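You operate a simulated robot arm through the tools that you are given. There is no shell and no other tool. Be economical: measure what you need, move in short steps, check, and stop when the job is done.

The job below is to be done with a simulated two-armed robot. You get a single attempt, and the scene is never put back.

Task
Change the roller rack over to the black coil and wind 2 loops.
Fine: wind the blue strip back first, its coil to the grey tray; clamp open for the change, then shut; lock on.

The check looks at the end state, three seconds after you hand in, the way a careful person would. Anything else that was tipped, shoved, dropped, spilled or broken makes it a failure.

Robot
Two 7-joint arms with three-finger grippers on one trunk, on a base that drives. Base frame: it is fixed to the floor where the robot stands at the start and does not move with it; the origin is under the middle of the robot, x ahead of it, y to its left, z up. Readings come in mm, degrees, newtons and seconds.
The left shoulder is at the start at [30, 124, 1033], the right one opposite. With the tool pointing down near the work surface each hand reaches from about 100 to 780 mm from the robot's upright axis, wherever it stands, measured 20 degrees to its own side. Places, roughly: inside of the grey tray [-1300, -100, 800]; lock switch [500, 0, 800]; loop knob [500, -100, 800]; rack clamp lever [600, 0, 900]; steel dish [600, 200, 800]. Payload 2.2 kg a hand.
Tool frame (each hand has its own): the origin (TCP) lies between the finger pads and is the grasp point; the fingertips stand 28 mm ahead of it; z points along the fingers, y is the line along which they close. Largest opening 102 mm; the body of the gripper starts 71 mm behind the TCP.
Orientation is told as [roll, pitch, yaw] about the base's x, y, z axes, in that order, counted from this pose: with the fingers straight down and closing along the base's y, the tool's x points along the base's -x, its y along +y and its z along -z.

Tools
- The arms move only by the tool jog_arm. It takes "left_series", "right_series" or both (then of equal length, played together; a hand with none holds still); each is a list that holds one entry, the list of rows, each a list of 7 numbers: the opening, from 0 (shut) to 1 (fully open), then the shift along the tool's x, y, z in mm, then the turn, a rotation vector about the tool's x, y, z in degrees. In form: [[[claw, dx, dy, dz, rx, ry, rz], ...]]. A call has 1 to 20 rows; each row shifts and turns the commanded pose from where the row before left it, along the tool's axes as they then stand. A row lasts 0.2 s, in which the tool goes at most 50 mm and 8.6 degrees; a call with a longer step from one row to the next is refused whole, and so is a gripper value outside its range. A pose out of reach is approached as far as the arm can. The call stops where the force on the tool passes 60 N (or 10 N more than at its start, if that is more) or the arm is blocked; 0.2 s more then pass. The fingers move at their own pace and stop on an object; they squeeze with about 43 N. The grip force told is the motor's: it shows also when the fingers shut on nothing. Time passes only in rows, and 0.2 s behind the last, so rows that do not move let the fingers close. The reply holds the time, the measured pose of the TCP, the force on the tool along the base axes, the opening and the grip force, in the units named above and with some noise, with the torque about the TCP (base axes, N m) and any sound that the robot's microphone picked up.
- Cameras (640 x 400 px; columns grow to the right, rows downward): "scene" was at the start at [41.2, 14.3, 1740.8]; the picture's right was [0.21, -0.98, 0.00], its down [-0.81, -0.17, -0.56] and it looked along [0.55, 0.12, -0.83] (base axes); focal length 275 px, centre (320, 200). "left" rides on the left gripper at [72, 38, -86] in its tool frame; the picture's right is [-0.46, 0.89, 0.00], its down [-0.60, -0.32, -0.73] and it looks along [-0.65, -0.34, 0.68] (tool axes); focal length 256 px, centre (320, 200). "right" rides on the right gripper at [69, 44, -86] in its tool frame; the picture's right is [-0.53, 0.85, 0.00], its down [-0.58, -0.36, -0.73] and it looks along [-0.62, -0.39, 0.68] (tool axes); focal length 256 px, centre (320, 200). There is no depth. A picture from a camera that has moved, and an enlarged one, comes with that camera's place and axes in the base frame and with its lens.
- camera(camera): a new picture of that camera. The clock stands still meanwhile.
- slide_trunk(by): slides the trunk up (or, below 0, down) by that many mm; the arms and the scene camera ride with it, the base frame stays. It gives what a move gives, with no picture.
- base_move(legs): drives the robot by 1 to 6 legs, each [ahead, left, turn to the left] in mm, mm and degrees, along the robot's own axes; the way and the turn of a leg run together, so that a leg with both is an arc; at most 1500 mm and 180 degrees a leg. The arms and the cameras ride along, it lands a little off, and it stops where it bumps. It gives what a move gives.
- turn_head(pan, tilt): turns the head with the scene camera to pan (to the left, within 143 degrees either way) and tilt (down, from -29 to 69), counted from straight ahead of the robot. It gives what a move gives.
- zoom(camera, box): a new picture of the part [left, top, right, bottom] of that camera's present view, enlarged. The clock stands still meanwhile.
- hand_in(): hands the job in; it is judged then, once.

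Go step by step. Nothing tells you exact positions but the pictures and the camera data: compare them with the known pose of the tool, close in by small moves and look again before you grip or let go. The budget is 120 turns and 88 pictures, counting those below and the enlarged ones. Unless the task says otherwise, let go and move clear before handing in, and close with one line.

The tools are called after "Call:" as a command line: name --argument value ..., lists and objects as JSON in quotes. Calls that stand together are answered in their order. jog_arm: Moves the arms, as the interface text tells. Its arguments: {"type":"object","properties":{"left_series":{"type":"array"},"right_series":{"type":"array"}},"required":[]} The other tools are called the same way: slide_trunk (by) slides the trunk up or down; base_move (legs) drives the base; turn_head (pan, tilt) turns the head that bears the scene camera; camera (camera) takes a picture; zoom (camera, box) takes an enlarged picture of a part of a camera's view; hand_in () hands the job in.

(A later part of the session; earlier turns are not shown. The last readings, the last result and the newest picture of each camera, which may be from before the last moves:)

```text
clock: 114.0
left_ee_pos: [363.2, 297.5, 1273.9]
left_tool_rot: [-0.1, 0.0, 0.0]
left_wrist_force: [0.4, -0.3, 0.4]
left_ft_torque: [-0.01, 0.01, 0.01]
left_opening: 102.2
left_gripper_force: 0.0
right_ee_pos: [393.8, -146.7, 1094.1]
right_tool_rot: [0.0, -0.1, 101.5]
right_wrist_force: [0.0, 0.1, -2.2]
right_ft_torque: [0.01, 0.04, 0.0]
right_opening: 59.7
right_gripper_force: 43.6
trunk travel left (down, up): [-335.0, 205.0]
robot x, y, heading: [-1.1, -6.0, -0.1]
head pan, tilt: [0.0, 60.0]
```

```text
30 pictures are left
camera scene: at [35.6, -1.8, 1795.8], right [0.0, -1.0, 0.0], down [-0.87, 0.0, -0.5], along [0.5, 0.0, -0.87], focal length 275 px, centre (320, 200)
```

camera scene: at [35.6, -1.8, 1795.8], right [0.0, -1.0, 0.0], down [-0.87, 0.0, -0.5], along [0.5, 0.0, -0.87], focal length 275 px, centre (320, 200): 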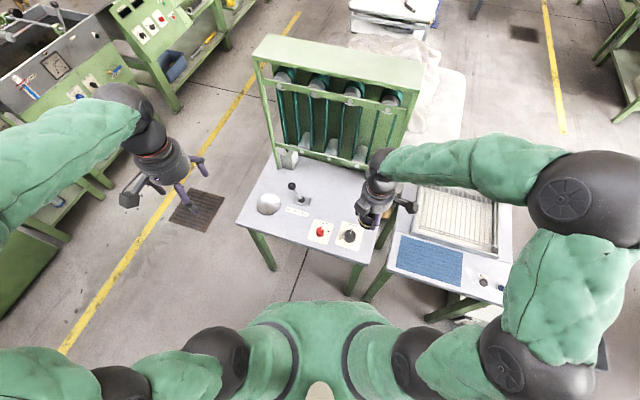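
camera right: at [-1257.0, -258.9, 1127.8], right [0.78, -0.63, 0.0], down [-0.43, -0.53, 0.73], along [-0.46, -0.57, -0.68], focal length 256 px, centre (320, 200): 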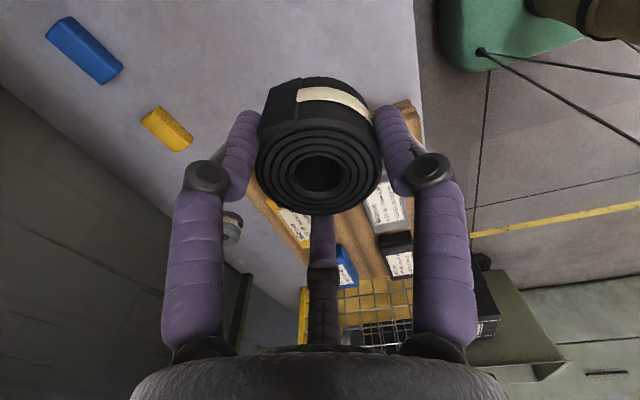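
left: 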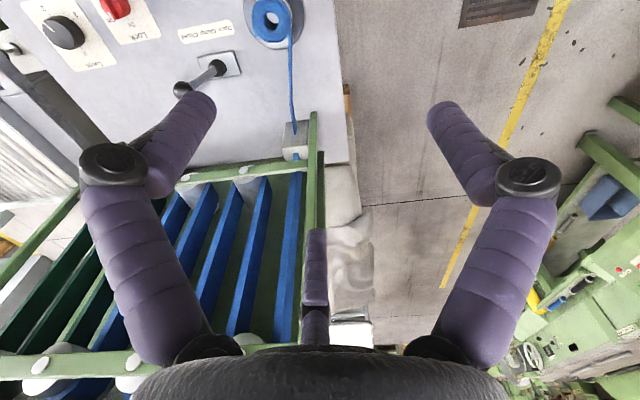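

I bring the black coil over the empty dish at about [592, 210], with the left arm out of the way.

Call:
jog_arm --left_series '[[[1, 0, 35, 0, 0, 0, 0], [1, 0, 35, 0, 0, 0, 0], [1, 0, 35, 0, 0, 0, 0], [1, 0, 35, 0, 0, 0, 0], [1, 0, 0, 0, 0, 0, 0], [1, 0, 0, 0, 0, 0, 0], [1, 0, 0, 0, 0, 0, 0], [1, 0, 0, 0, 0, 0, 0], [1, 0, 0, 0, 0, 0, 0], [1, 0, 0, 0, 0, 0, 0], [1, 0, 0, 0, 0, 0, 0], [1, 0, 0, 0, 0, 0, 0], [1, 0, 0, 0, 0, 0, 0]]]' --right_series '[[[0.3, -31, -26.7, 0, 0, 0, 0], [0.3, -31, -26.7, 0, 0, 0, 0], [0.3, -31, -26.7, 0, 0, 0, 0], [0.3, -31, -26.7, 0, 0, 0, 0], [0.3, -31, -26.7, 0, 0, 0, 0], [0.3, -31, -26.7, 0, 0, 0, 0], [0.3, -31, -26.7, 0, 0, 0, 0], [0.3, -31, -26.7, 0, 0, 0, 0], [0.3, -31, -26.7, 0, 0, 0, 0], [0.3, -31, -26.7, 0, 0, 0, 0], [0.3, 0, 0, 45, 0, 0, 0], [0.3, 0, 0, 45, 0, 0, 0], [0.3, 0, 0, 0, 0, 0, 0]]]'

Call:
camera --camera "right"

Call:
zoom --camera "scene" --box '[220, 130, 380, 250]'

```text
clock: 116.8
left_ee_pos: [362.4, 440.1, 1269.2]
left_tool_rot: [-0.1, -0.1, 0.0]
left_wrist_force: [0.2, -0.3, -1.0]
left_ft_torque: [0.04, 0.0, -0.01]
left_opening: 101.8
left_gripper_force: 0.0
right_ee_pos: [592.8, 208.6, 1002.6]
right_tool_rot: [0.0, -0.1, 101.4]
right_wrist_force: [0.2, -0.2, -0.9]
right_ft_torque: [0.01, -0.03, -0.03]
right_opening: 59.4
right_gripper_force: 42.5
trunk travel left (down, up): [-335.0, 205.0]
robot x, y, heading: [-4.1, -1.5, 0.3]
head pan, tilt: [0.0, 60.0]
```

```text
29 pictures are left
camera right: at [564.2, 132.2, 1089.5], right [-0.93, 0.36, 0.0], down [0.24, 0.64, 0.73], along [0.26, 0.68, -0.68], focal length 256 px, centre (320, 200)
```

right: 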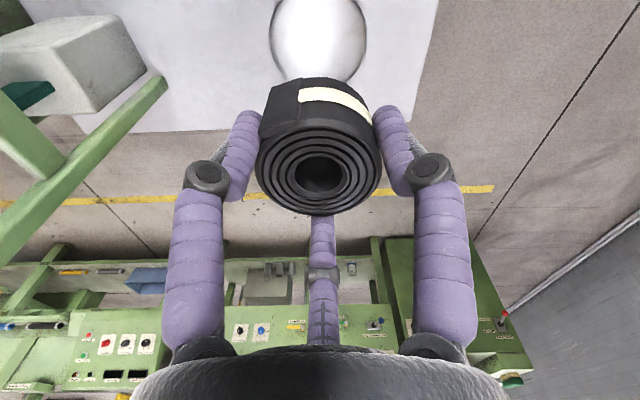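

```text
3.33 times, centred on (300, 190) of scene
camera zoom: at [35.1, -2.0, 1795.8], right [0.0, -1.0, 0.0], down [-0.87, 0.0, -0.5], along [0.5, 0.0, -0.87], focal length 918 px, centre (387, 233)
```

zoom: 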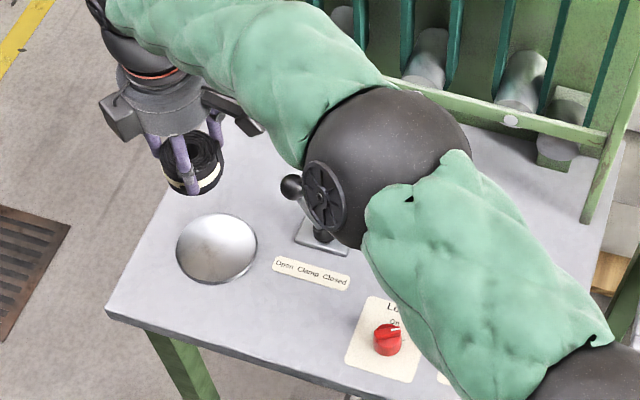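

The dish is lined up. I lower the coil into it, the last bit in small steps.

Call:
jog_arm --right_series '[[[0.3, 0, 2, 40, 0, 0, 0], [0.3, 0, 0, 40, 0, 0, 0], [0.3, 0, 0, 40, 0, 0, 0], [0.3, 0, 0, 28, 0, 0, 0], [0.3, 0, 0, 6, 0, 0, 0], [0.3, 0, 0, 4, 0, 0, 0], [0.3, 0, 0, 3, 0, 0, 0], [0.3, 0, 0, 0, 0, 0, 0]]]'

Call:
camera --camera "right"

```text
clock: 118.6
left_ee_pos: [364.1, 439.9, 1269.9]
left_tool_rot: [0.0, 0.0, 0.0]
left_wrist_force: [-0.7, 0.4, 0.0]
left_ft_torque: [-0.01, 0.01, 0.01]
left_opening: 102.0
left_gripper_force: 0.0
right_ee_pos: [593.7, 209.2, 843.0]
right_tool_rot: [0.0, -0.1, 101.4]
right_wrist_force: [0.2, -0.1, -0.5]
right_ft_torque: [0.01, -0.03, -0.02]
right_opening: 59.2
right_gripper_force: 42.6
trunk travel left (down, up): [-335.0, 205.0]
robot x, y, heading: [-2.2, -4.7, -0.2]
head pan, tilt: [0.0, 60.0]
```

```text
27 pictures are left
camera right: at [563.8, 132.7, 929.0], right [-0.93, 0.36, 0.0], down [0.24, 0.64, 0.73], along [0.26, 0.68, -0.68], focal length 256 px, centre (320, 200)
```

right: 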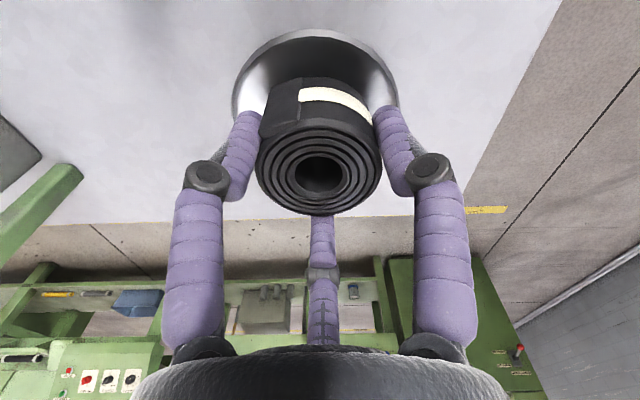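

Call:
jog_arm --right_series '[[[0.3, 0, 0, 2, 0, 0, 0], [0.3, 0, 0, 2, 0, 0, 0], [0.3, 0, 0, 2, 0, 0, 0], [0.3, 0, 0, 0, 0, 0, 0]]]'

```text
clock: 119.6
left_ee_pos: [363.3, 440.6, 1268.6]
left_tool_rot: [0.0, 0.0, 0.0]
left_wrist_force: [0.5, -0.3, -0.1]
left_ft_torque: [0.02, -0.01, -0.02]
left_opening: 102.2
left_gripper_force: 0.0
right_ee_pos: [592.4, 209.8, 836.7]
right_tool_rot: [0.1, 0.1, 101.3]
right_wrist_force: [-0.1, 0.4, -1.0]
right_ft_torque: [0.01, 0.0, 0.01]
right_opening: 59.7
right_gripper_force: 42.4
trunk travel left (down, up): [-335.0, 205.0]
robot x, y, heading: [-0.9, -2.5, 0.0]
head pan, tilt: [0.0, 60.0]
```

Call:
jog_arm --right_series '[[[0.3, 0, 0, 2, 0, 0, 0], [0.3, 0, 0, 2, 0, 0, 0], [0.3, 0, 0, 1.5, 0, 0, 0], [0.3, 0, 0, 0, 0, 0, 0]]]'

Call:
zoom --camera "right" --box '[200, 20, 440, 220]'

```text
clock: 120.6
left_ee_pos: [361.4, 439.8, 1269.4]
left_tool_rot: [-0.1, -0.1, 0.0]
left_wrist_force: [0.0, 0.8, 0.2]
left_ft_torque: [-0.03, 0.01, 0.01]
left_opening: 101.8
left_gripper_force: 0.1
right_ee_pos: [592.1, 210.0, 833.0]
right_tool_rot: [-0.2, -0.1, 101.5]
right_wrist_force: [-5.6, -1.2, 10.7]
right_ft_torque: [-0.26, 0.38, 0.03]
right_opening: 59.7
right_gripper_force: 43.2
trunk travel left (down, up): [-335.0, 205.0]
robot x, y, heading: [-0.8, -1.2, 0.2]
head pan, tilt: [0.0, 60.0]
```

```text
2.00 times, centred on (320, 120) of right
camera zoom: at [563.5, 132.8, 918.3], right [-0.93, 0.36, 0.0], down [0.24, 0.64, 0.73], along [0.26, 0.68, -0.68], focal length 512 px, centre (320, 360)
```

zoom: 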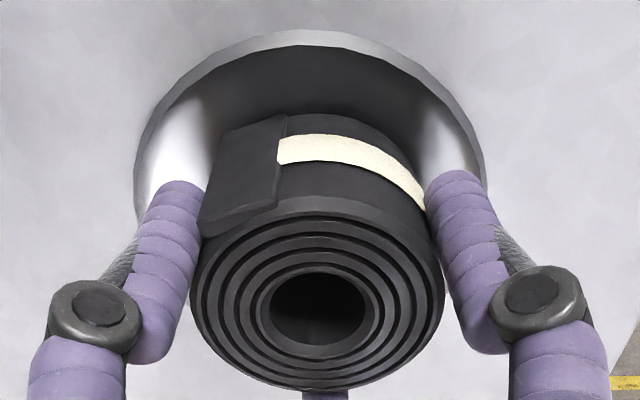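

Contact made. I open just a little so I don't push the dish rim, and lift straight up.

Call:
jog_arm --right_series '[[[0.67, 0, 0, -1, 0, 0, 0], [0.67, 0, 0, 0, 0, 0, 0], [0.69, 0, 0, -5, 0, 0, 0], [0.69, 0, 0, -15, 0, 0, 0], [0.8, 0, 0, -25, 0, 0, 0], [0.8, 0, 0, -40, 0, 0, 0], [0.8, 0, 0, -40, 0, 0, 0], [0.8, 0, 0, 0, 0, 0, 0]]]'

Call:
camera --camera "right"

Call:
zoom --camera "scene" --box '[220, 130, 380, 250]'

```text
clock: 122.4
left_ee_pos: [363.1, 440.6, 1268.7]
left_tool_rot: [0.0, 0.0, 0.0]
left_wrist_force: [0.0, 0.2, 0.2]
left_ft_torque: [0.01, 0.03, -0.01]
left_opening: 101.9
left_gripper_force: 0.1
right_ee_pos: [593.3, 212.1, 956.5]
right_tool_rot: [0.1, 0.0, 101.5]
right_wrist_force: [1.1, 0.2, -0.1]
right_ft_torque: [-0.01, 0.0, 0.01]
right_opening: 81.5
right_gripper_force: 0.0
trunk travel left (down, up): [-335.0, 205.0]
robot x, y, heading: [-3.2, -0.2, 0.2]
head pan, tilt: [0.0, 60.0]
```

```text
25 pictures are left
camera right: at [565.2, 134.0, 1042.2], right [-0.93, 0.36, 0.0], down [0.24, 0.64, 0.73], along [0.26, 0.68, -0.68], focal length 256 px, centre (320, 200)
```

right: 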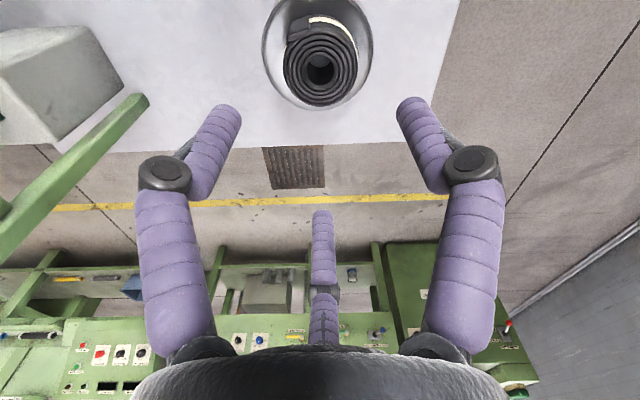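

```text
3.33 times, centred on (300, 190) of scene
camera zoom: at [36.1, -1.3, 1795.7], right [0.0, -1.0, 0.0], down [-0.87, 0.0, -0.5], along [0.5, 0.0, -0.87], focal length 918 px, centre (387, 233)
```

zoom: 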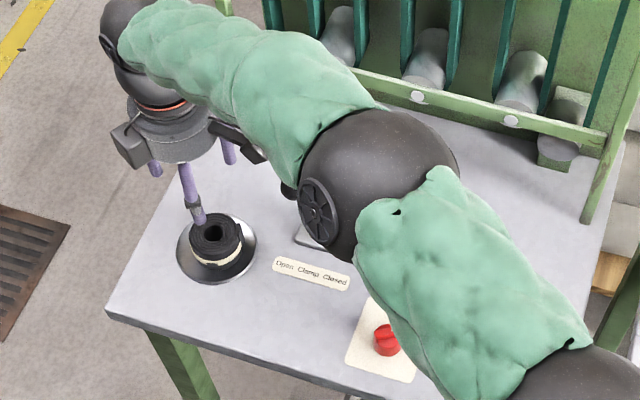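

The black coil sits in the dish. Now I move over the lever ball to close the clamp.

Call:
jog_arm --right_series '[[[0.6, 35.4, -3.4, -3, 0, 0, 0], [0.6, 35.4, -3.4, -3, 0, 0, 0], [0.6, 35.4, -3.4, -3, 0, 0, 0], [0.6, 0, 0, 0, 0, 0, 0]]]'

Call:
camera --camera "right"

```text
clock: 123.4
left_ee_pos: [363.0, 441.9, 1268.2]
left_tool_rot: [0.1, 0.0, 0.0]
left_wrist_force: [-0.3, 1.1, -0.5]
left_ft_torque: [-0.04, -0.02, 0.01]
left_opening: 101.8
left_gripper_force: 0.1
right_ee_pos: [625.3, 107.0, 969.2]
right_tool_rot: [0.1, 0.0, 101.5]
right_wrist_force: [-0.5, -0.4, -0.8]
right_ft_torque: [0.01, -0.01, 0.03]
right_opening: 61.3
right_gripper_force: 0.0
trunk travel left (down, up): [-335.0, 205.0]
robot x, y, heading: [-5.3, -3.0, 0.1]
head pan, tilt: [0.0, 60.0]
```

```text
23 pictures are left
camera right: at [596.7, 31.5, 1056.0], right [-0.93, 0.36, 0.0], down [0.24, 0.64, 0.73], along [0.26, 0.68, -0.68], focal length 256 px, centre (320, 200)
```

right: 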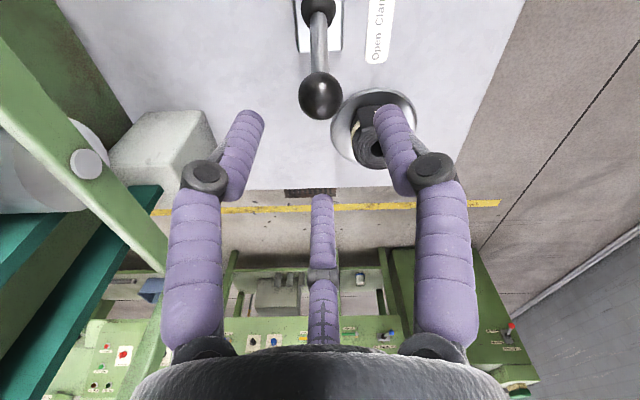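

The ball is centred. I descend, hold it and drag it back to Closed.

Call:
jog_arm --right_series '[[[0.55, 0, 0, 40, 0, 0, 0], [0.55, 0, 0, 46, 0, 0, 0], [0.55, 0, 0, 0, 0, 0, 0], [0.3, 0, 0, 0, 0, 0, 0], [0.3, 0, 0, 0, 0, 0, 0], [0.3, 8.8, 4.8, -1.5, 0, 0, 0], [0.3, 8.8, 4.8, -1, 0, 0, 0], [0.3, 8.8, 4.8, -0.5, 0, 0, 0], [0.3, 8.8, 4.8, 0, 0, 0, 0], [0.3, 8.8, 4.8, 0.5, 0, 0, 0], [0.3, 8.8, 4.8, 1, 0, 0, 0], [0.3, 8.8, 4.8, 1.5, 0, 0, 0], [0.3, 0, 0, 0, 0, 0, 0]]]'

Call:
zoom --camera "scene" --box '[220, 130, 380, 250]'

```text
clock: 126.2
left_ee_pos: [363.3, 440.0, 1268.1]
left_tool_rot: [0.0, -0.1, 0.0]
left_wrist_force: [-0.2, -0.1, 0.2]
left_ft_torque: [-0.01, 0.03, -0.04]
left_opening: 102.1
left_gripper_force: 0.0
right_ee_pos: [602.7, 43.1, 879.2]
right_tool_rot: [0.0, 0.0, 101.4]
right_wrist_force: [1.3, 5.4, 0.7]
right_ft_torque: [0.15, -0.09, -0.03]
right_opening: 33.9
right_gripper_force: 2.2
trunk travel left (down, up): [-335.0, 205.0]
robot x, y, heading: [-1.2, 2.1, 0.3]
head pan, tilt: [0.0, 60.0]
```

```text
3.33 times, centred on (300, 190) of scene
camera zoom: at [35.7, -0.9, 1795.8], right [0.0, -1.0, 0.0], down [-0.87, 0.0, -0.5], along [0.5, 0.0, -0.87], focal length 918 px, centre (387, 233)
```

zoom: 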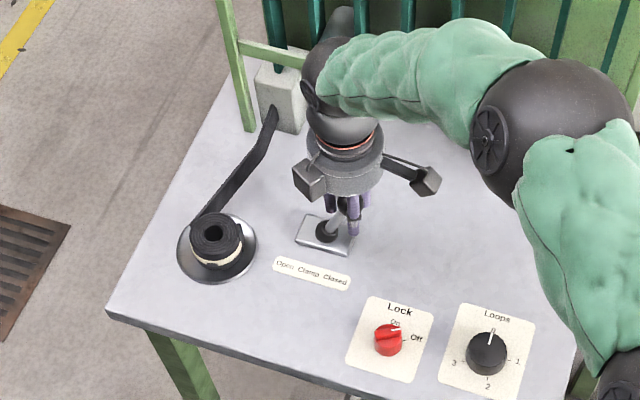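

The clamp is closed and the black strip has fed into it. Now I return to the loop knob.

Call:
jog_arm --right_series '[[[0.6, 0, 0, 0, 0, 0, 0], [0.6, 0, 0, 0, 0, 0, 0], [0.6, 0, 0, -45, 0, 0, 0], [0.6, 0, 0, -50, 0, 0, 0], [0.75, 25.4, 36.2, 0, 0, 0, 0], [0.75, 25.4, 36.2, 0, 0, 0, 0], [0.75, 25.4, 36.2, 0, 0, 0, 0], [0.75, 25.4, 36.2, 0, 0, 0, 0], [0.75, 25.4, 36.2, 0, 0, 0, 0], [0.75, 0, 0, 35, 0, 0, 0], [0.75, 0, 0, 40, 0, 0, 0], [0.75, 0, 0, 0, 0, 0, 0]]]'

Call:
camera --camera "right"

Call:
zoom --camera "scene" --box '[270, 160, 390, 250]'

```text
clock: 128.8
left_ee_pos: [362.7, 439.7, 1268.8]
left_tool_rot: [0.0, 0.0, 0.0]
left_wrist_force: [0.5, -0.6, -0.5]
left_ft_torque: [-0.01, 0.01, 0.01]
left_opening: 102.0
left_gripper_force: 0.1
right_ee_pos: [449.0, -120.0, 899.6]
right_tool_rot: [0.0, 0.1, 101.4]
right_wrist_force: [-1.0, -0.5, -0.9]
right_ft_torque: [0.0, 0.01, -0.01]
right_opening: 76.4
right_gripper_force: 0.0
trunk travel left (down, up): [-335.0, 205.0]
robot x, y, heading: [-1.8, 0.6, 0.1]
head pan, tilt: [0.0, 60.0]
```

```text
21 pictures are left
camera right: at [421.2, -197.2, 986.6], right [-0.93, 0.36, 0.0], down [0.24, 0.64, 0.73], along [0.26, 0.68, -0.68], focal length 256 px, centre (320, 200)
```

right: 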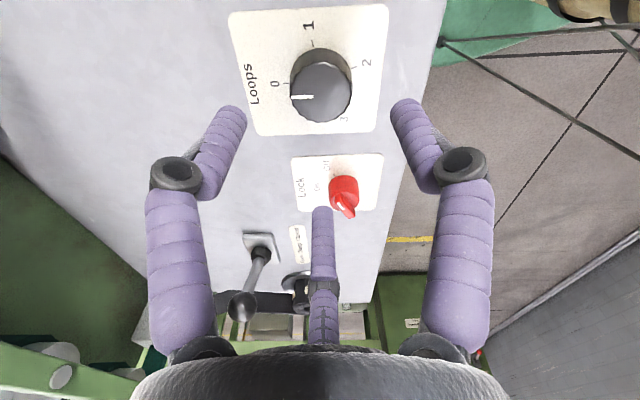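

```text
4.44 times, centred on (330, 205) of scene
camera zoom: at [35.1, -1.2, 1795.8], right [0.0, -1.0, 0.0], down [-0.87, 0.0, -0.5], along [0.5, 0.0, -0.87], focal length 1224 px, centre (276, 178)
```

zoom: 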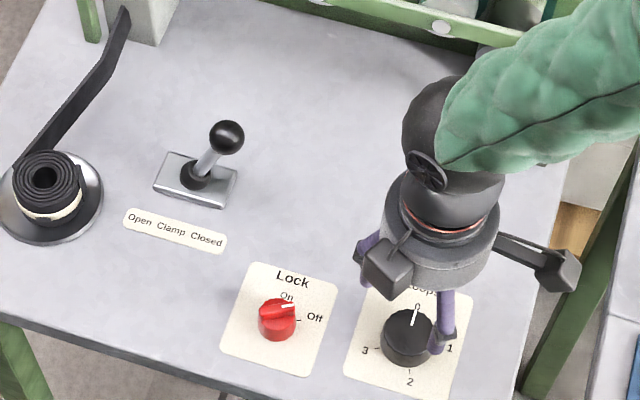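

I grip the knob and turn it clockwise from 0 toward 2.

Call:
jog_arm --right_series '[[[0.75, -1.6, -2.4, 35, 0, 0, 0], [0.75, 0, 0, 24, 0, 0, 0], [0.75, 0, 0, 12, 0, 0, 0], [0.5, 0, 0, 0, 0, 0, 0], [0.3, 0, 0, 0, 0, 0, 0], [0, 0, 0, 0, 0, 0, 0], [0, 0, 0, 0, 0, 0, 0], [0, 0, 0, 0, 0, 0, 8.5], [0, 0, 0, 0, 0, 0, 8.5], [0, 0, 0, 0, 0, 0, 8.5], [0, 0, 0, 0, 0, 0, 8.5], [0, 0, 0, 0, 0, 0, 8.5], [0, 0, 0, 0, 0, 0, 8.5], [0, 0, 0, 0, 0, 0, 8.5], [0, 0, 0, 0, 0, 0, 8.5], [0, 0, 0, 0, 0, 0, 8.5], [0, 0, 0, 0, 0, 0, 8.5], [0, 0, 0, 0, 0, 0, 0]]]'

Call:
jog_arm --right_series '[[[0, 0, 0, 0, 0, 0, 8.5], [0, 0, 0, 0, 0, 0, 8.5], [0, 0, 0, 0, 0, 0, 8.5], [0, 0, 0, 0, 0, 0, 8.5], [0, 0, 0, 0, 0, 0, 8.5], [0, 0, 0, 0, 0, 0, 8.5], [0, 0, 0, 0, 0, 0, 8.5], [0, 0, 0, 0, 0, 0, 8.5], [0, 0, 0, 0, 0, 0, 8.5], [0, 0, 0, 0, 0, 0, 8.5], [0, 0, 0, 0, 0, 0, 7], [0, 0, 0, 0, 0, 0, 0], [0, 0, 0, 0, 0, 0, 0]]]'

Call:
zoom --camera "right" --box '[200, 40, 440, 200]'

Call:
camera --camera "scene"

```text
clock: 132.6
left_ee_pos: [362.4, 438.1, 1269.0]
left_tool_rot: [0.1, -0.2, -0.1]
left_wrist_force: [-0.1, 0.5, -0.1]
left_ft_torque: [0.0, -0.01, 0.0]
left_opening: 102.0
left_gripper_force: 0.0
right_ee_pos: [450.9, -117.7, 828.8]
right_tool_rot: [0.0, 0.1, 16.3]
right_wrist_force: [-18.2, -11.2, -1.9]
right_ft_torque: [0.06, 0.71, 0.01]
right_opening: 44.3
right_gripper_force: 44.7
trunk travel left (down, up): [-335.0, 205.0]
robot x, y, heading: [-1.8, -0.4, -0.0]
head pan, tilt: [0.0, 60.0]
```

```text
clock: 135.4
left_ee_pos: [362.9, 438.2, 1268.7]
left_tool_rot: [0.1, 0.0, -0.2]
left_wrist_force: [0.0, -0.2, -0.1]
left_ft_torque: [0.03, 0.0, -0.01]
left_opening: 101.7
left_gripper_force: 0.0
right_ee_pos: [449.6, -118.5, 828.1]
right_tool_rot: [0.0, 0.0, -75.6]
right_wrist_force: [-17.6, -12.3, -13.7]
right_ft_torque: [-0.22, 0.09, -0.04]
right_opening: 44.1
right_gripper_force: 44.5
trunk travel left (down, up): [-335.0, 205.0]
robot x, y, heading: [-0.7, -2.3, -0.0]
head pan, tilt: [0.0, 60.0]
```

```text
2.50 times, centred on (320, 120) of right
camera zoom: at [475.8, -41.3, 915.7], right [0.95, -0.31, 0.0], down [-0.21, -0.65, 0.73], along [-0.23, -0.69, -0.68], focal length 640 px, centre (320, 400)
```

zoom: 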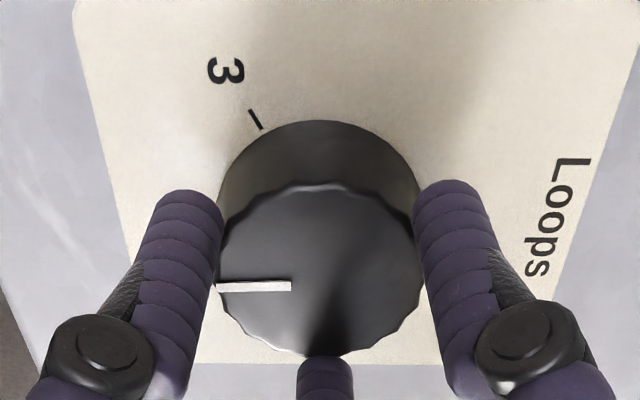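

```text
18 pictures are left
camera scene: at [34.5, -3.4, 1795.7], right [0.0, -1.0, 0.0], down [-0.87, 0.0, -0.5], along [0.5, 0.0, -0.87], focal length 275 px, centre (320, 200)
```

scene: 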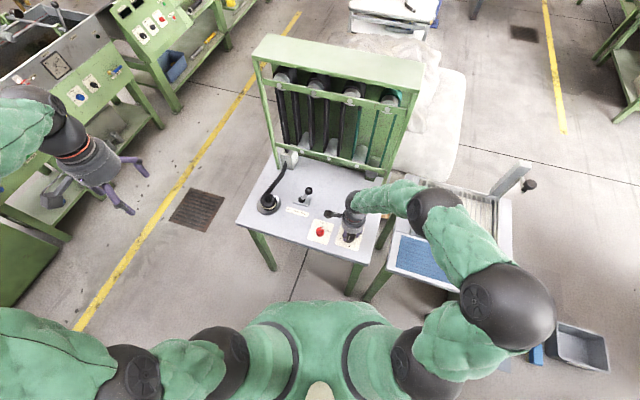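

The rack shows black loops and the knob turned about 177°. I release and lift to check pointer and loops.

Call:
jog_arm --right_series '[[[0.75, 0, 0, 0, 0, 0, 0], [0.75, 0, 0, 0, 0, 0, 0], [0.75, 0, 0, -40, 0, 0, 0], [0.75, 0, 0, -40, 0, 0, 0], [0.75, 0, 0, -40, 0, 0, 0], [0.6, 0, 0, 0, 0, 0, 0]]]'

Call:
zoom --camera "scene" --box '[300, 200, 380, 255]'

Call:
zoom --camera "scene" --box '[230, 30, 440, 220]'

Call:
zoom --camera "right" --box '[200, 0, 440, 140]'

```text
clock: 136.8
left_ee_pos: [362.6, 440.0, 1268.9]
left_tool_rot: [-0.1, 0.1, -0.1]
left_wrist_force: [0.5, 0.4, -0.5]
left_ft_torque: [-0.02, -0.01, 0.01]
left_opening: 102.0
left_gripper_force: 0.0
right_ee_pos: [455.1, -118.6, 948.4]
right_tool_rot: [-0.1, 0.1, -75.5]
right_wrist_force: [0.2, 0.7, -0.2]
right_ft_torque: [0.02, -0.01, 0.02]
right_opening: 61.2
right_gripper_force: 0.1
trunk travel left (down, up): [-335.0, 205.0]
robot x, y, heading: [-0.3, -1.9, 0.1]
head pan, tilt: [0.0, 60.0]
```

```text
7.27 times, centred on (340, 228) of scene
camera zoom: at [36.1, -1.7, 1795.7], right [0.0, -1.0, 0.0], down [-0.87, 0.0, -0.5], along [0.5, 0.0, -0.87], focal length 2003 px, centre (174, 0)
```

zoom: 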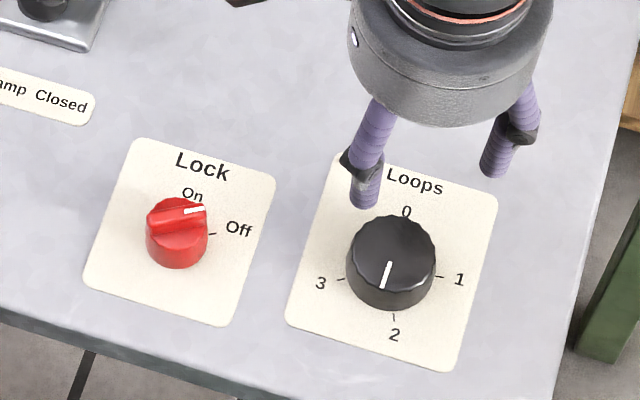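

```text
2.11 times, centred on (335, 125) of scene
camera zoom: at [36.1, -1.7, 1795.7], right [0.0, -1.0, 0.0], down [-0.87, 0.0, -0.5], along [0.5, 0.0, -0.87], focal length 580 px, centre (288, 358)
```

zoom: 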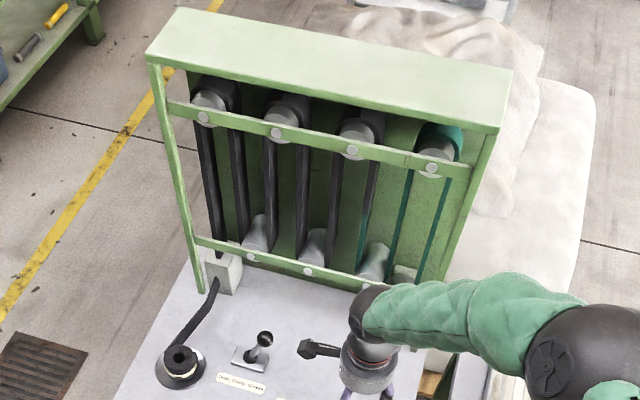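

```text
2.67 times, centred on (320, 70) of right
camera zoom: at [479.8, -40.9, 1035.8], right [0.95, -0.31, 0.0], down [-0.21, -0.65, 0.73], along [-0.22, -0.7, -0.68], focal length 683 px, centre (320, 547)
```

zoom: 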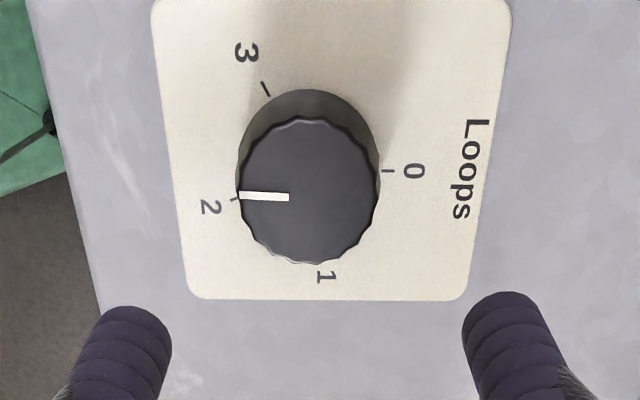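

The pointer overshot: the 0→2 travel is about 162° and I turned 177°. I regrip and turn back 15°.

Call:
jog_arm --right_series '[[[0.75, 1, -3.9, 40, 0, 0, 0], [0.75, 0, 0, 40, 0, 0, 0], [0.75, 0, 0, 28, 0, 0, 0], [0.75, 0, 0, 12, 0, 0, 0], [0.5, 0, 0, 0, 0, 0, 0], [0.3, 0, 0, 0, 0, 0, 0], [0, 0, 0, 0, 0, 0, 0], [0, 0, 0, 0, 0, 0, 0], [0, 0, 0, 0, 0, 0, -5], [0, 0, 0, 0, 0, 0, -5], [0, 0, 0, 0, 0, 0, -5], [0, 0, 0, 0, 0, 0, 0], [0.75, 0, 0, 0, 0, 0, 0], [0.75, 0, 0, 0, 0, 0, 0], [0.75, 0, 0, -40, 0, 0, 0], [0.75, 0, 0, -40, 0, 0, 0], [0.75, 0, 0, -40, 0, 0, 0], [0.6, 0, 0, 0, 0, 0, 0]]]'

Call:
zoom --camera "scene" --box '[300, 200, 380, 255]'

Call:
zoom --camera "right" --box '[200, 0, 440, 140]'

Call:
zoom --camera "scene" --box '[230, 30, 440, 220]'

```text
clock: 140.6
left_ee_pos: [362.3, 440.4, 1268.4]
left_tool_rot: [0.0, -0.1, -0.1]
left_wrist_force: [0.1, -0.8, 0.1]
left_ft_torque: [-0.01, -0.01, -0.01]
left_opening: 101.8
left_gripper_force: 0.0
right_ee_pos: [450.5, -118.4, 950.8]
right_tool_rot: [0.0, 0.2, -60.6]
right_wrist_force: [0.4, -0.2, -0.4]
right_ft_torque: [0.01, 0.0, 0.01]
right_opening: 61.2
right_gripper_force: 0.1
trunk travel left (down, up): [-335.0, 205.0]
robot x, y, heading: [-4.0, -3.1, -0.1]
head pan, tilt: [0.0, 60.0]
```

```text
7.27 times, centred on (340, 228) of scene
camera zoom: at [36.2, -1.9, 1795.7], right [0.0, -1.0, 0.0], down [-0.87, 0.0, -0.5], along [0.5, 0.0, -0.87], focal length 2003 px, centre (174, 0)
```

zoom: 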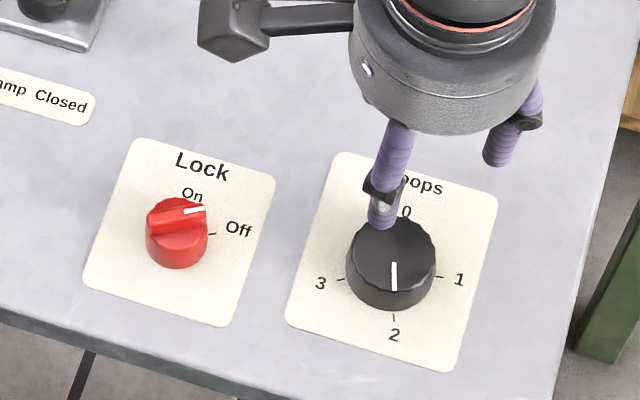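

```text
2.67 times, centred on (320, 70) of right
camera zoom: at [454.7, -37.5, 1036.3], right [1.0, -0.05, 0.0], down [-0.03, -0.68, 0.73], along [-0.04, -0.73, -0.68], focal length 683 px, centre (320, 547)
```

zoom: 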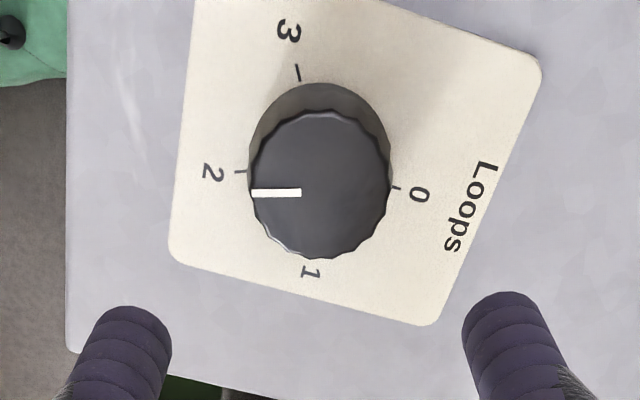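

```text
2.11 times, centred on (335, 125) of scene
camera zoom: at [36.2, -1.9, 1795.7], right [0.0, -1.0, 0.0], down [-0.87, 0.0, -0.5], along [0.5, 0.0, -0.87], focal length 580 px, centre (288, 358)
```

zoom: 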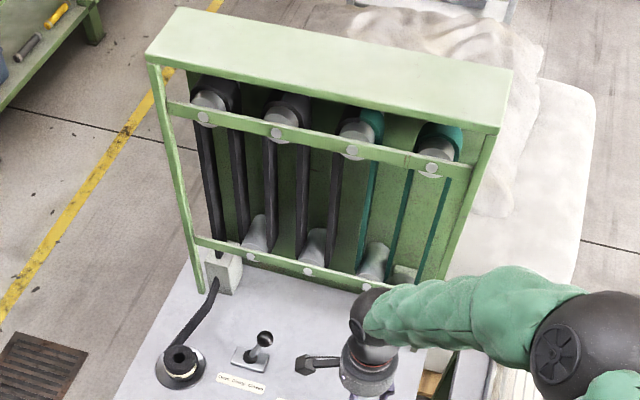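

Loops look right and the pointer is within a few degrees. I trim about 4° more toward the 2 mark.

Call:
jog_arm --right_series '[[[0.75, 0, 0, 40, 0, 0, 0], [0.75, 0, 0, 40, 0, 0, 0], [0.75, 0, 0, 30, 0, 0, 0], [0.75, 0, 0, 12, 0, 0, 0], [0.5, 0, 0, 0, 0, 0, 0], [0.3, 0, 0, 0, 0, 0, 0], [0, 0, 0, 0, 0, 0, 0], [0, 0, 0, 0, 0, 0, 0], [0, 0, 0, 0, 0, 0, -4], [0, 0, 0, 0, 0, 0, 0], [0.75, 0, 0, 0, 0, 0, 0], [0.75, 0, 0, 0, 0, 0, 0], [0.75, 0, 0, -40, 0, 0, 0], [0.75, 0, 0, -40, 0, 0, 0], [0.75, 0, 0, -40, 0, 0, 0], [0.6, 0, 0, 0, 0, 0, 0]]]'

Call:
zoom --camera "scene" --box '[300, 200, 380, 255]'

```text
clock: 144.0
left_ee_pos: [364.6, 440.2, 1268.5]
left_tool_rot: [0.0, 0.0, -0.1]
left_wrist_force: [0.6, 0.8, 0.0]
left_ft_torque: [-0.03, 0.03, 0.0]
left_opening: 101.8
left_gripper_force: 0.1
right_ee_pos: [448.5, -120.8, 946.2]
right_tool_rot: [-0.1, 0.1, -56.7]
right_wrist_force: [1.1, 0.5, -0.4]
right_ft_torque: [0.01, 0.04, -0.02]
right_opening: 61.3
right_gripper_force: 0.1
trunk travel left (down, up): [-335.0, 205.0]
robot x, y, heading: [-2.0, -1.2, -0.1]
head pan, tilt: [0.0, 60.0]
```

```text
7.27 times, centred on (340, 228) of scene
camera zoom: at [36.6, -1.7, 1795.7], right [0.0, -1.0, 0.0], down [-0.87, 0.0, -0.5], along [0.5, 0.0, -0.87], focal length 2003 px, centre (174, 0)
```

zoom: 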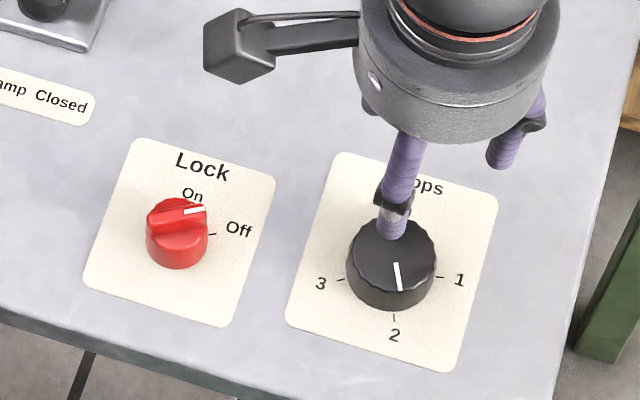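

The pointer now sits at 2. Last is the lock: I go over it at the grip yaw used before.

Call:
jog_arm --right_series '[[[0.6, 29.5, 26.8, 0, 0, 0, 0], [0.6, 29.5, 26.8, 0, 0, 0, 0], [0.6, 29.5, 26.8, 0, 0, 0, 0], [0.6, 0, 0, 0, 0, 0, 7.2], [0.6, 0, 0, 0, 0, 0, 7.2], [0.6, 0, 0, 0, 0, 0, 7.2], [0.6, 0, 0, 40, 0, 0, 0], [0.6, 0, 0, 0, 0, 0, 0]]]'

Call:
zoom --camera "right" --box '[200, 40, 440, 190]'

```text
clock: 145.8
left_ee_pos: [361.3, 440.5, 1269.8]
left_tool_rot: [0.0, 0.0, -0.1]
left_wrist_force: [-0.5, -0.4, 0.4]
left_ft_torque: [-0.01, -0.04, 0.01]
left_opening: 102.5
left_gripper_force: 0.1
right_ee_pos: [466.6, 0.2, 905.0]
right_tool_rot: [0.0, -0.1, -78.2]
right_wrist_force: [0.1, -0.1, 0.7]
right_ft_torque: [0.02, -0.05, 0.0]
right_opening: 61.1
right_gripper_force: 0.0
trunk travel left (down, up): [-335.0, 205.0]
robot x, y, heading: [-2.8, 3.2, 0.1]
head pan, tilt: [0.0, 60.0]
```

```text
2.67 times, centred on (320, 115) of right
camera zoom: at [494.8, 76.4, 990.8], right [0.94, -0.35, 0.0], down [-0.24, -0.64, 0.73], along [-0.26, -0.68, -0.68], focal length 683 px, centre (320, 427)
```

zoom: 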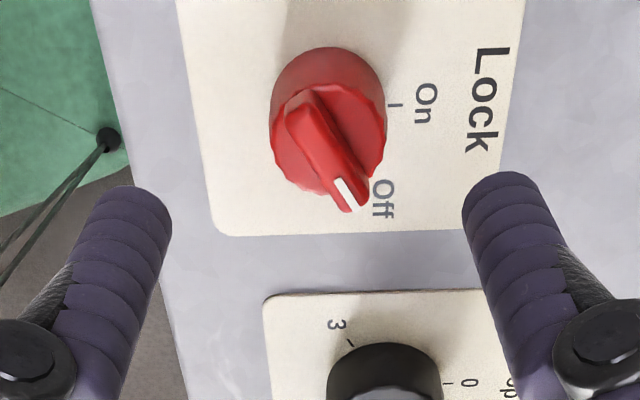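

Call:
jog_arm --right_series '[[[0.6, -2, 0, 35, 0, 0, 0], [0.6, 0, 0, 30, 0, 0, 0], [0.6, 0, 0, 12, 0, 0, 0], [0.3, 0, 0, 0, 0, 0, 0], [0, 0, 0, 0, 0, 0, 0], [0, 0, 0, 0, 0, 0, 0], [0, 0, 0, 0, 0, 0, -7.5], [0, 0, 0, 0, 0, 0, -7.5], [0, 0, 0, 0, 0, 0, -7.5], [0, 0, 0, 0, 0, 0, -7.5], [0, 0, 0, 0, 0, 0, -7.5], [0, 0, 0, 0, 0, 0, -7.5], [0, 0, 0, 0, 0, 0, -7.5], [0, 0, 0, 0, 0, 0, -7.5], [0, 0, 0, 0, 0, 0, 0]]]'

Call:
jog_arm --right_series '[[[0.6, 0, 0, 0, 0, 0, 0], [0.6, 0, 0, 0, 0, 0, 0], [0.6, 0, 0, -40, 0, 0, 0], [0.6, 0, 0, -40, 0, 0, 0], [0.6, 0, 0, -45, 0, 0, 0], [0.6, 0, 0, -45, 0, 0, 0], [0.6, 0, 0, -45, 0, 0, 0], [0.6, 30, -30, -20, 0, 0, 0], [0.6, 30, -30, -20, 0, 0, 0], [0.6, 30, -30, 0, 0, 0, 0], [0.6, 30, -30, 0, 0, 0, 0], [0.6, 0, -40, 0, 0, 0, 0], [0.6, 0, -40, 0, 0, 0, 0], [0.6, 0, 0, 0, 0, 0, 0]]]'

Call:
camera --camera "scene"

Call:
zoom --camera "scene" --box '[300, 200, 380, 255]'

```text
clock: 149.0
left_ee_pos: [365.6, 438.3, 1270.0]
left_tool_rot: [0.2, 0.0, -0.1]
left_wrist_force: [-0.6, 0.0, -0.2]
left_ft_torque: [0.01, 0.02, -0.01]
left_opening: 102.2
left_gripper_force: 0.0
right_ee_pos: [467.9, -1.8, 832.1]
right_tool_rot: [0.2, 0.2, -18.3]
right_wrist_force: [7.1, -22.6, -5.8]
right_ft_torque: [-0.68, 0.01, -0.49]
right_opening: 31.2
right_gripper_force: 44.7
trunk travel left (down, up): [-335.0, 205.0]
robot x, y, heading: [-2.1, 0.2, -0.3]
head pan, tilt: [0.0, 60.0]
```

```text
clock: 152.0
left_ee_pos: [364.1, 440.5, 1268.2]
left_tool_rot: [0.0, 0.0, -0.1]
left_wrist_force: [0.2, 1.3, -1.6]
left_ft_torque: [0.01, 0.02, -0.01]
left_opening: 102.0
left_gripper_force: 0.1
right_ee_pos: [293.7, -151.4, 1086.6]
right_tool_rot: [0.0, 0.2, -18.2]
right_wrist_force: [-0.3, -0.3, -0.9]
right_ft_torque: [0.02, 0.02, 0.0]
right_opening: 61.0
right_gripper_force: 0.0
trunk travel left (down, up): [-335.0, 205.0]
robot x, y, heading: [-3.4, -3.9, 0.1]
head pan, tilt: [0.0, 60.0]
```

```text
9 pictures are left
camera scene: at [36.4, -0.8, 1795.7], right [0.0, -1.0, 0.0], down [-0.87, 0.0, -0.5], along [0.5, 0.0, -0.87], focal length 275 px, centre (320, 200)
```

scene: 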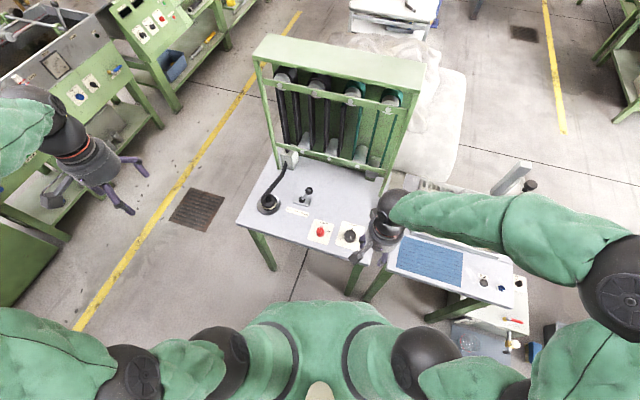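

```text
7.27 times, centred on (340, 228) of scene
camera zoom: at [36.4, -0.8, 1795.7], right [0.0, -1.0, 0.0], down [-0.87, 0.0, -0.5], along [0.5, 0.0, -0.87], focal length 2003 px, centre (174, 0)
```

zoom: 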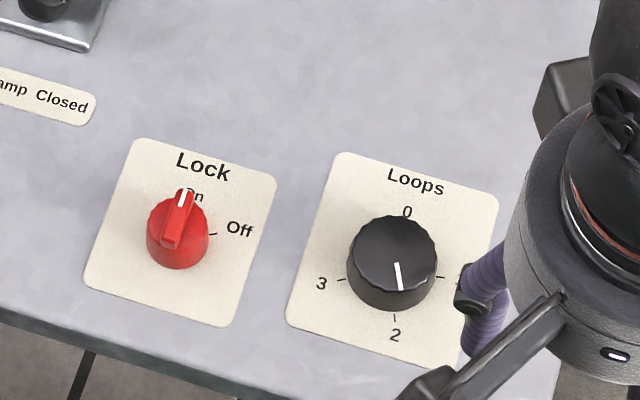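

Lock is back on On and Loops at 2. I take one last look at the rack, lever and dish.

Call:
zoom --camera "scene" --box '[230, 40, 440, 230]'

```text
2.11 times, centred on (335, 135) of scene
camera zoom: at [36.4, -0.8, 1795.7], right [0.0, -1.0, 0.0], down [-0.87, 0.0, -0.5], along [0.5, 0.0, -0.87], focal length 580 px, centre (288, 337)
```

zoom: 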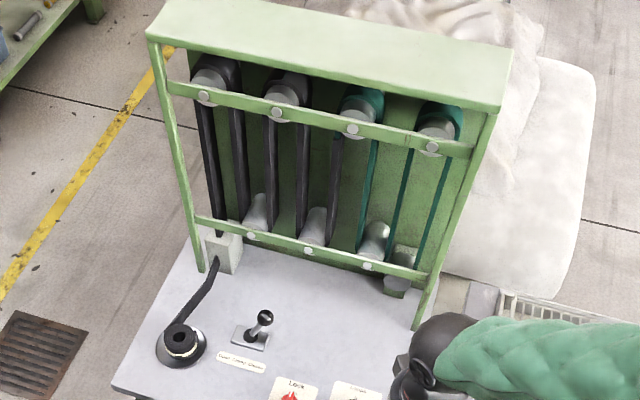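

Call:
zoom --camera "scene" --box '[320, 70, 400, 130]'

Call:
zoom --camera "scene" --box '[335, 220, 365, 245]'

```text
6.67 times, centred on (360, 100) of scene
camera zoom: at [36.4, -0.8, 1795.7], right [0.0, -1.0, 0.0], down [-0.87, 0.0, -0.5], along [0.5, 0.0, -0.87], focal length 1836 px, centre (53, 867)
```

zoom: 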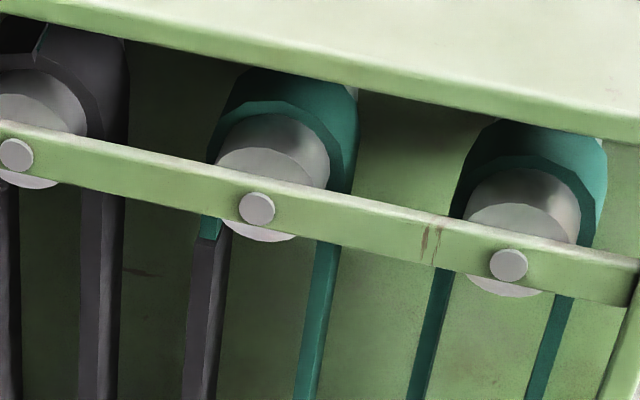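

```text
16.00 times, centred on (350, 232) of scene
camera zoom: at [36.4, -0.8, 1795.7], right [0.0, -1.0, 0.0], down [-0.87, 0.0, -0.5], along [0.5, 0.0, -0.87], focal length 4407 px, centre (-160, -320)
```

zoom: 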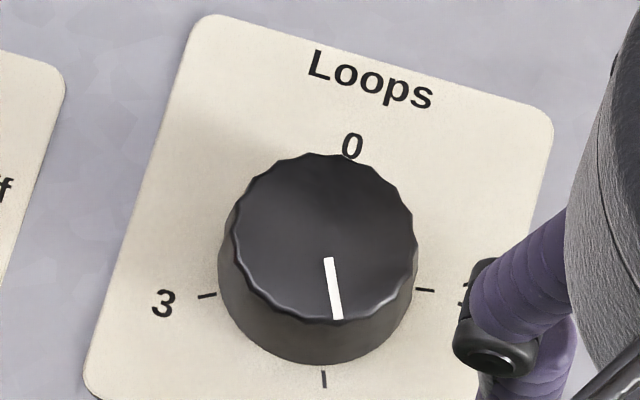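

The black end sits slightly short of two full loops, with the pointer about 4–5° shy of the 2 mark. I unlock, trim it and lock again.

Call:
jog_arm --right_series '[[[0.6, -23.5, 39.2, 0, 0, 0, 0], [0.6, -23.5, 39.2, 0, 0, 0, 0], [0.6, -23.5, 39.2, 0, 0, 0, 0], [0.6, -23.5, 39.2, 0, 0, 0, 0], [0.6, -23.5, 39.2, 0, 0, 0, 0], [0.6, 0, 0, 45, 0, 0, 0], [0.6, 0, 0, 45, 0, 0, 0], [0.6, 0, 0, 45, 0, 0, 0], [0.6, 0, 0, 45, 0, 0, 0], [0.6, 0, 0, 0, 0, 0, 0]]]'

```text
clock: 154.2
left_ee_pos: [361.7, 439.7, 1268.5]
left_tool_rot: [-0.1, -0.1, 0.0]
left_wrist_force: [0.0, 0.4, 0.1]
left_ft_torque: [-0.02, -0.04, -0.05]
left_opening: 102.1
left_gripper_force: 0.2
right_ee_pos: [463.7, -1.7, 905.3]
right_tool_rot: [0.2, 0.0, -18.2]
right_wrist_force: [-0.6, -0.5, -0.1]
right_ft_torque: [0.03, 0.01, -0.01]
right_opening: 61.2
right_gripper_force: 0.0
trunk travel left (down, up): [-335.0, 205.0]
robot x, y, heading: [-3.4, -0.8, 0.1]
head pan, tilt: [0.0, 60.0]
```

Call:
jog_arm --right_series '[[[0.6, -2.9, 0.9, 35, 0, 0, 0], [0.6, 0, 0, 30, 0, 0, 0], [0.6, 0, 0, 12, 0, 0, 0], [0.3, 0, 0, 0, 0, 0, 0], [0, 0, 0, 0, 0, 0, 0], [0, 0, 0, 0, 0, 0, 0], [0, 0, 0, 0, 0, 0, 7.5], [0, 0, 0, 0, 0, 0, 7.5], [0, 0, 0, 0, 0, 0, 7.5], [0, 0, 0, 0, 0, 0, 7.5], [0, 0, 0, 0, 0, 0, 7.5], [0, 0, 0, 0, 0, 0, 7.5], [0, 0, 0, 0, 0, 0, 7.5], [0, 0, 0, 0, 0, 0, 7.5], [0, 0, 0, 0, 0, 0, 0], [0.6, 0, 0, 0, 0, 0, 0], [0.6, 0, 0, 0, 0, 0, 0], [0.6, 0, 0, -40, 0, 0, 0], [0.75, 0, 0, -40, 0, 0, 0], [0.75, 0, 0, 0, 0, 0, 0]]]'

```text
clock: 158.4
left_ee_pos: [363.7, 440.4, 1268.5]
left_tool_rot: [0.0, 0.1, -0.2]
left_wrist_force: [0.3, -0.3, 0.5]
left_ft_torque: [0.02, 0.02, 0.02]
left_opening: 102.0
left_gripper_force: 0.1
right_ee_pos: [465.6, -6.2, 909.6]
right_tool_rot: [-0.1, 0.0, -78.0]
right_wrist_force: [0.9, -0.6, 0.6]
right_ft_torque: [0.02, 0.05, 0.01]
right_opening: 76.4
right_gripper_force: 0.1
trunk travel left (down, up): [-335.0, 205.0]
robot x, y, heading: [-4.4, -2.4, -0.2]
head pan, tilt: [0.0, 60.0]
```

Call:
jog_arm --right_series '[[[0.75, -35.5, -12.5, 0, 0, 0, 0], [0.75, -35.5, -12.5, 0, 0, 0, 0], [0.75, -35.5, -12.5, 0, 0, 0, 0], [0.75, 0, 0, 40, 0, 0, 0], [0.75, 0, 0, 29, 0, 0, 0], [0.75, 0, 0, 12, 0, 0, 0], [0.5, 0, 0, 0, 0, 0, 0], [0.3, 0, 0, 0, 0, 0, 0], [0, 0, 0, 0, 0, 0, 0], [0, 0, 0, 0, 0, 0, 0], [0, 0, 0, 0, 0, 0, 4], [0, 0, 0, 0, 0, 0, 0], [0.75, 0, 0, 0, 0, 0, 0], [0.75, 0, 0, 0, 0, 0, 0], [0.75, 0, 0, -40, 0, 0, 0], [0.75, 0, 0, -41, 0, 0, 0], [0.6, 0, 0, 0, 0, 0, 0]]]'

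Call:
zoom --camera "scene" --box '[335, 220, 365, 245]'

Call:
zoom --camera "scene" --box '[320, 70, 400, 130]'

```text
clock: 162.0
left_ee_pos: [363.2, 439.8, 1268.9]
left_tool_rot: [0.0, -0.1, 0.0]
left_wrist_force: [0.0, -0.4, 0.4]
left_ft_torque: [-0.01, 0.01, -0.02]
left_opening: 101.8
left_gripper_force: 0.1
right_ee_pos: [454.4, -118.4, 907.1]
right_tool_rot: [-0.2, 0.0, -82.1]
right_wrist_force: [-0.3, 0.4, -0.3]
right_ft_torque: [0.0, 0.01, -0.03]
right_opening: 61.0
right_gripper_force: 0.0
trunk travel left (down, up): [-335.0, 205.0]
robot x, y, heading: [0.1, -0.7, -0.0]
head pan, tilt: [0.0, 60.0]
```

```text
16.00 times, centred on (350, 232) of scene
camera zoom: at [35.9, -1.6, 1795.7], right [0.0, -1.0, 0.0], down [-0.87, 0.0, -0.5], along [0.5, 0.0, -0.87], focal length 4407 px, centre (-160, -320)
```

zoom: 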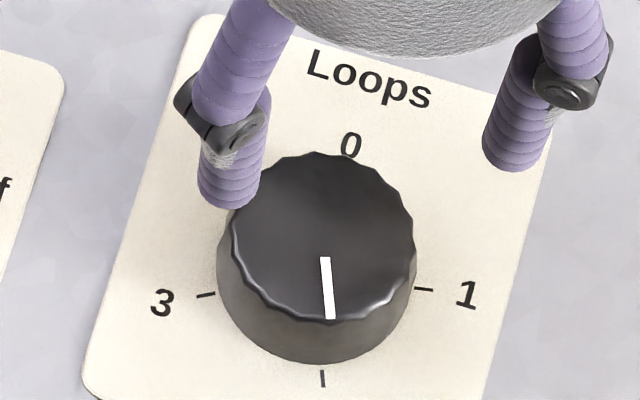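

```text
6.67 times, centred on (360, 100) of scene
camera zoom: at [35.9, -1.6, 1795.7], right [0.0, -1.0, 0.0], down [-0.87, 0.0, -0.5], along [0.5, 0.0, -0.87], focal length 1836 px, centre (53, 867)
```

zoom: 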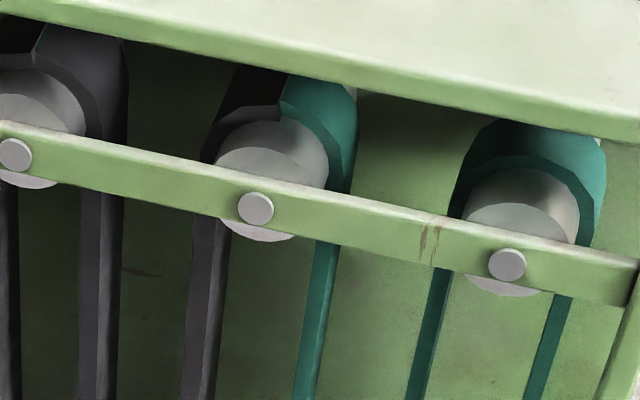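

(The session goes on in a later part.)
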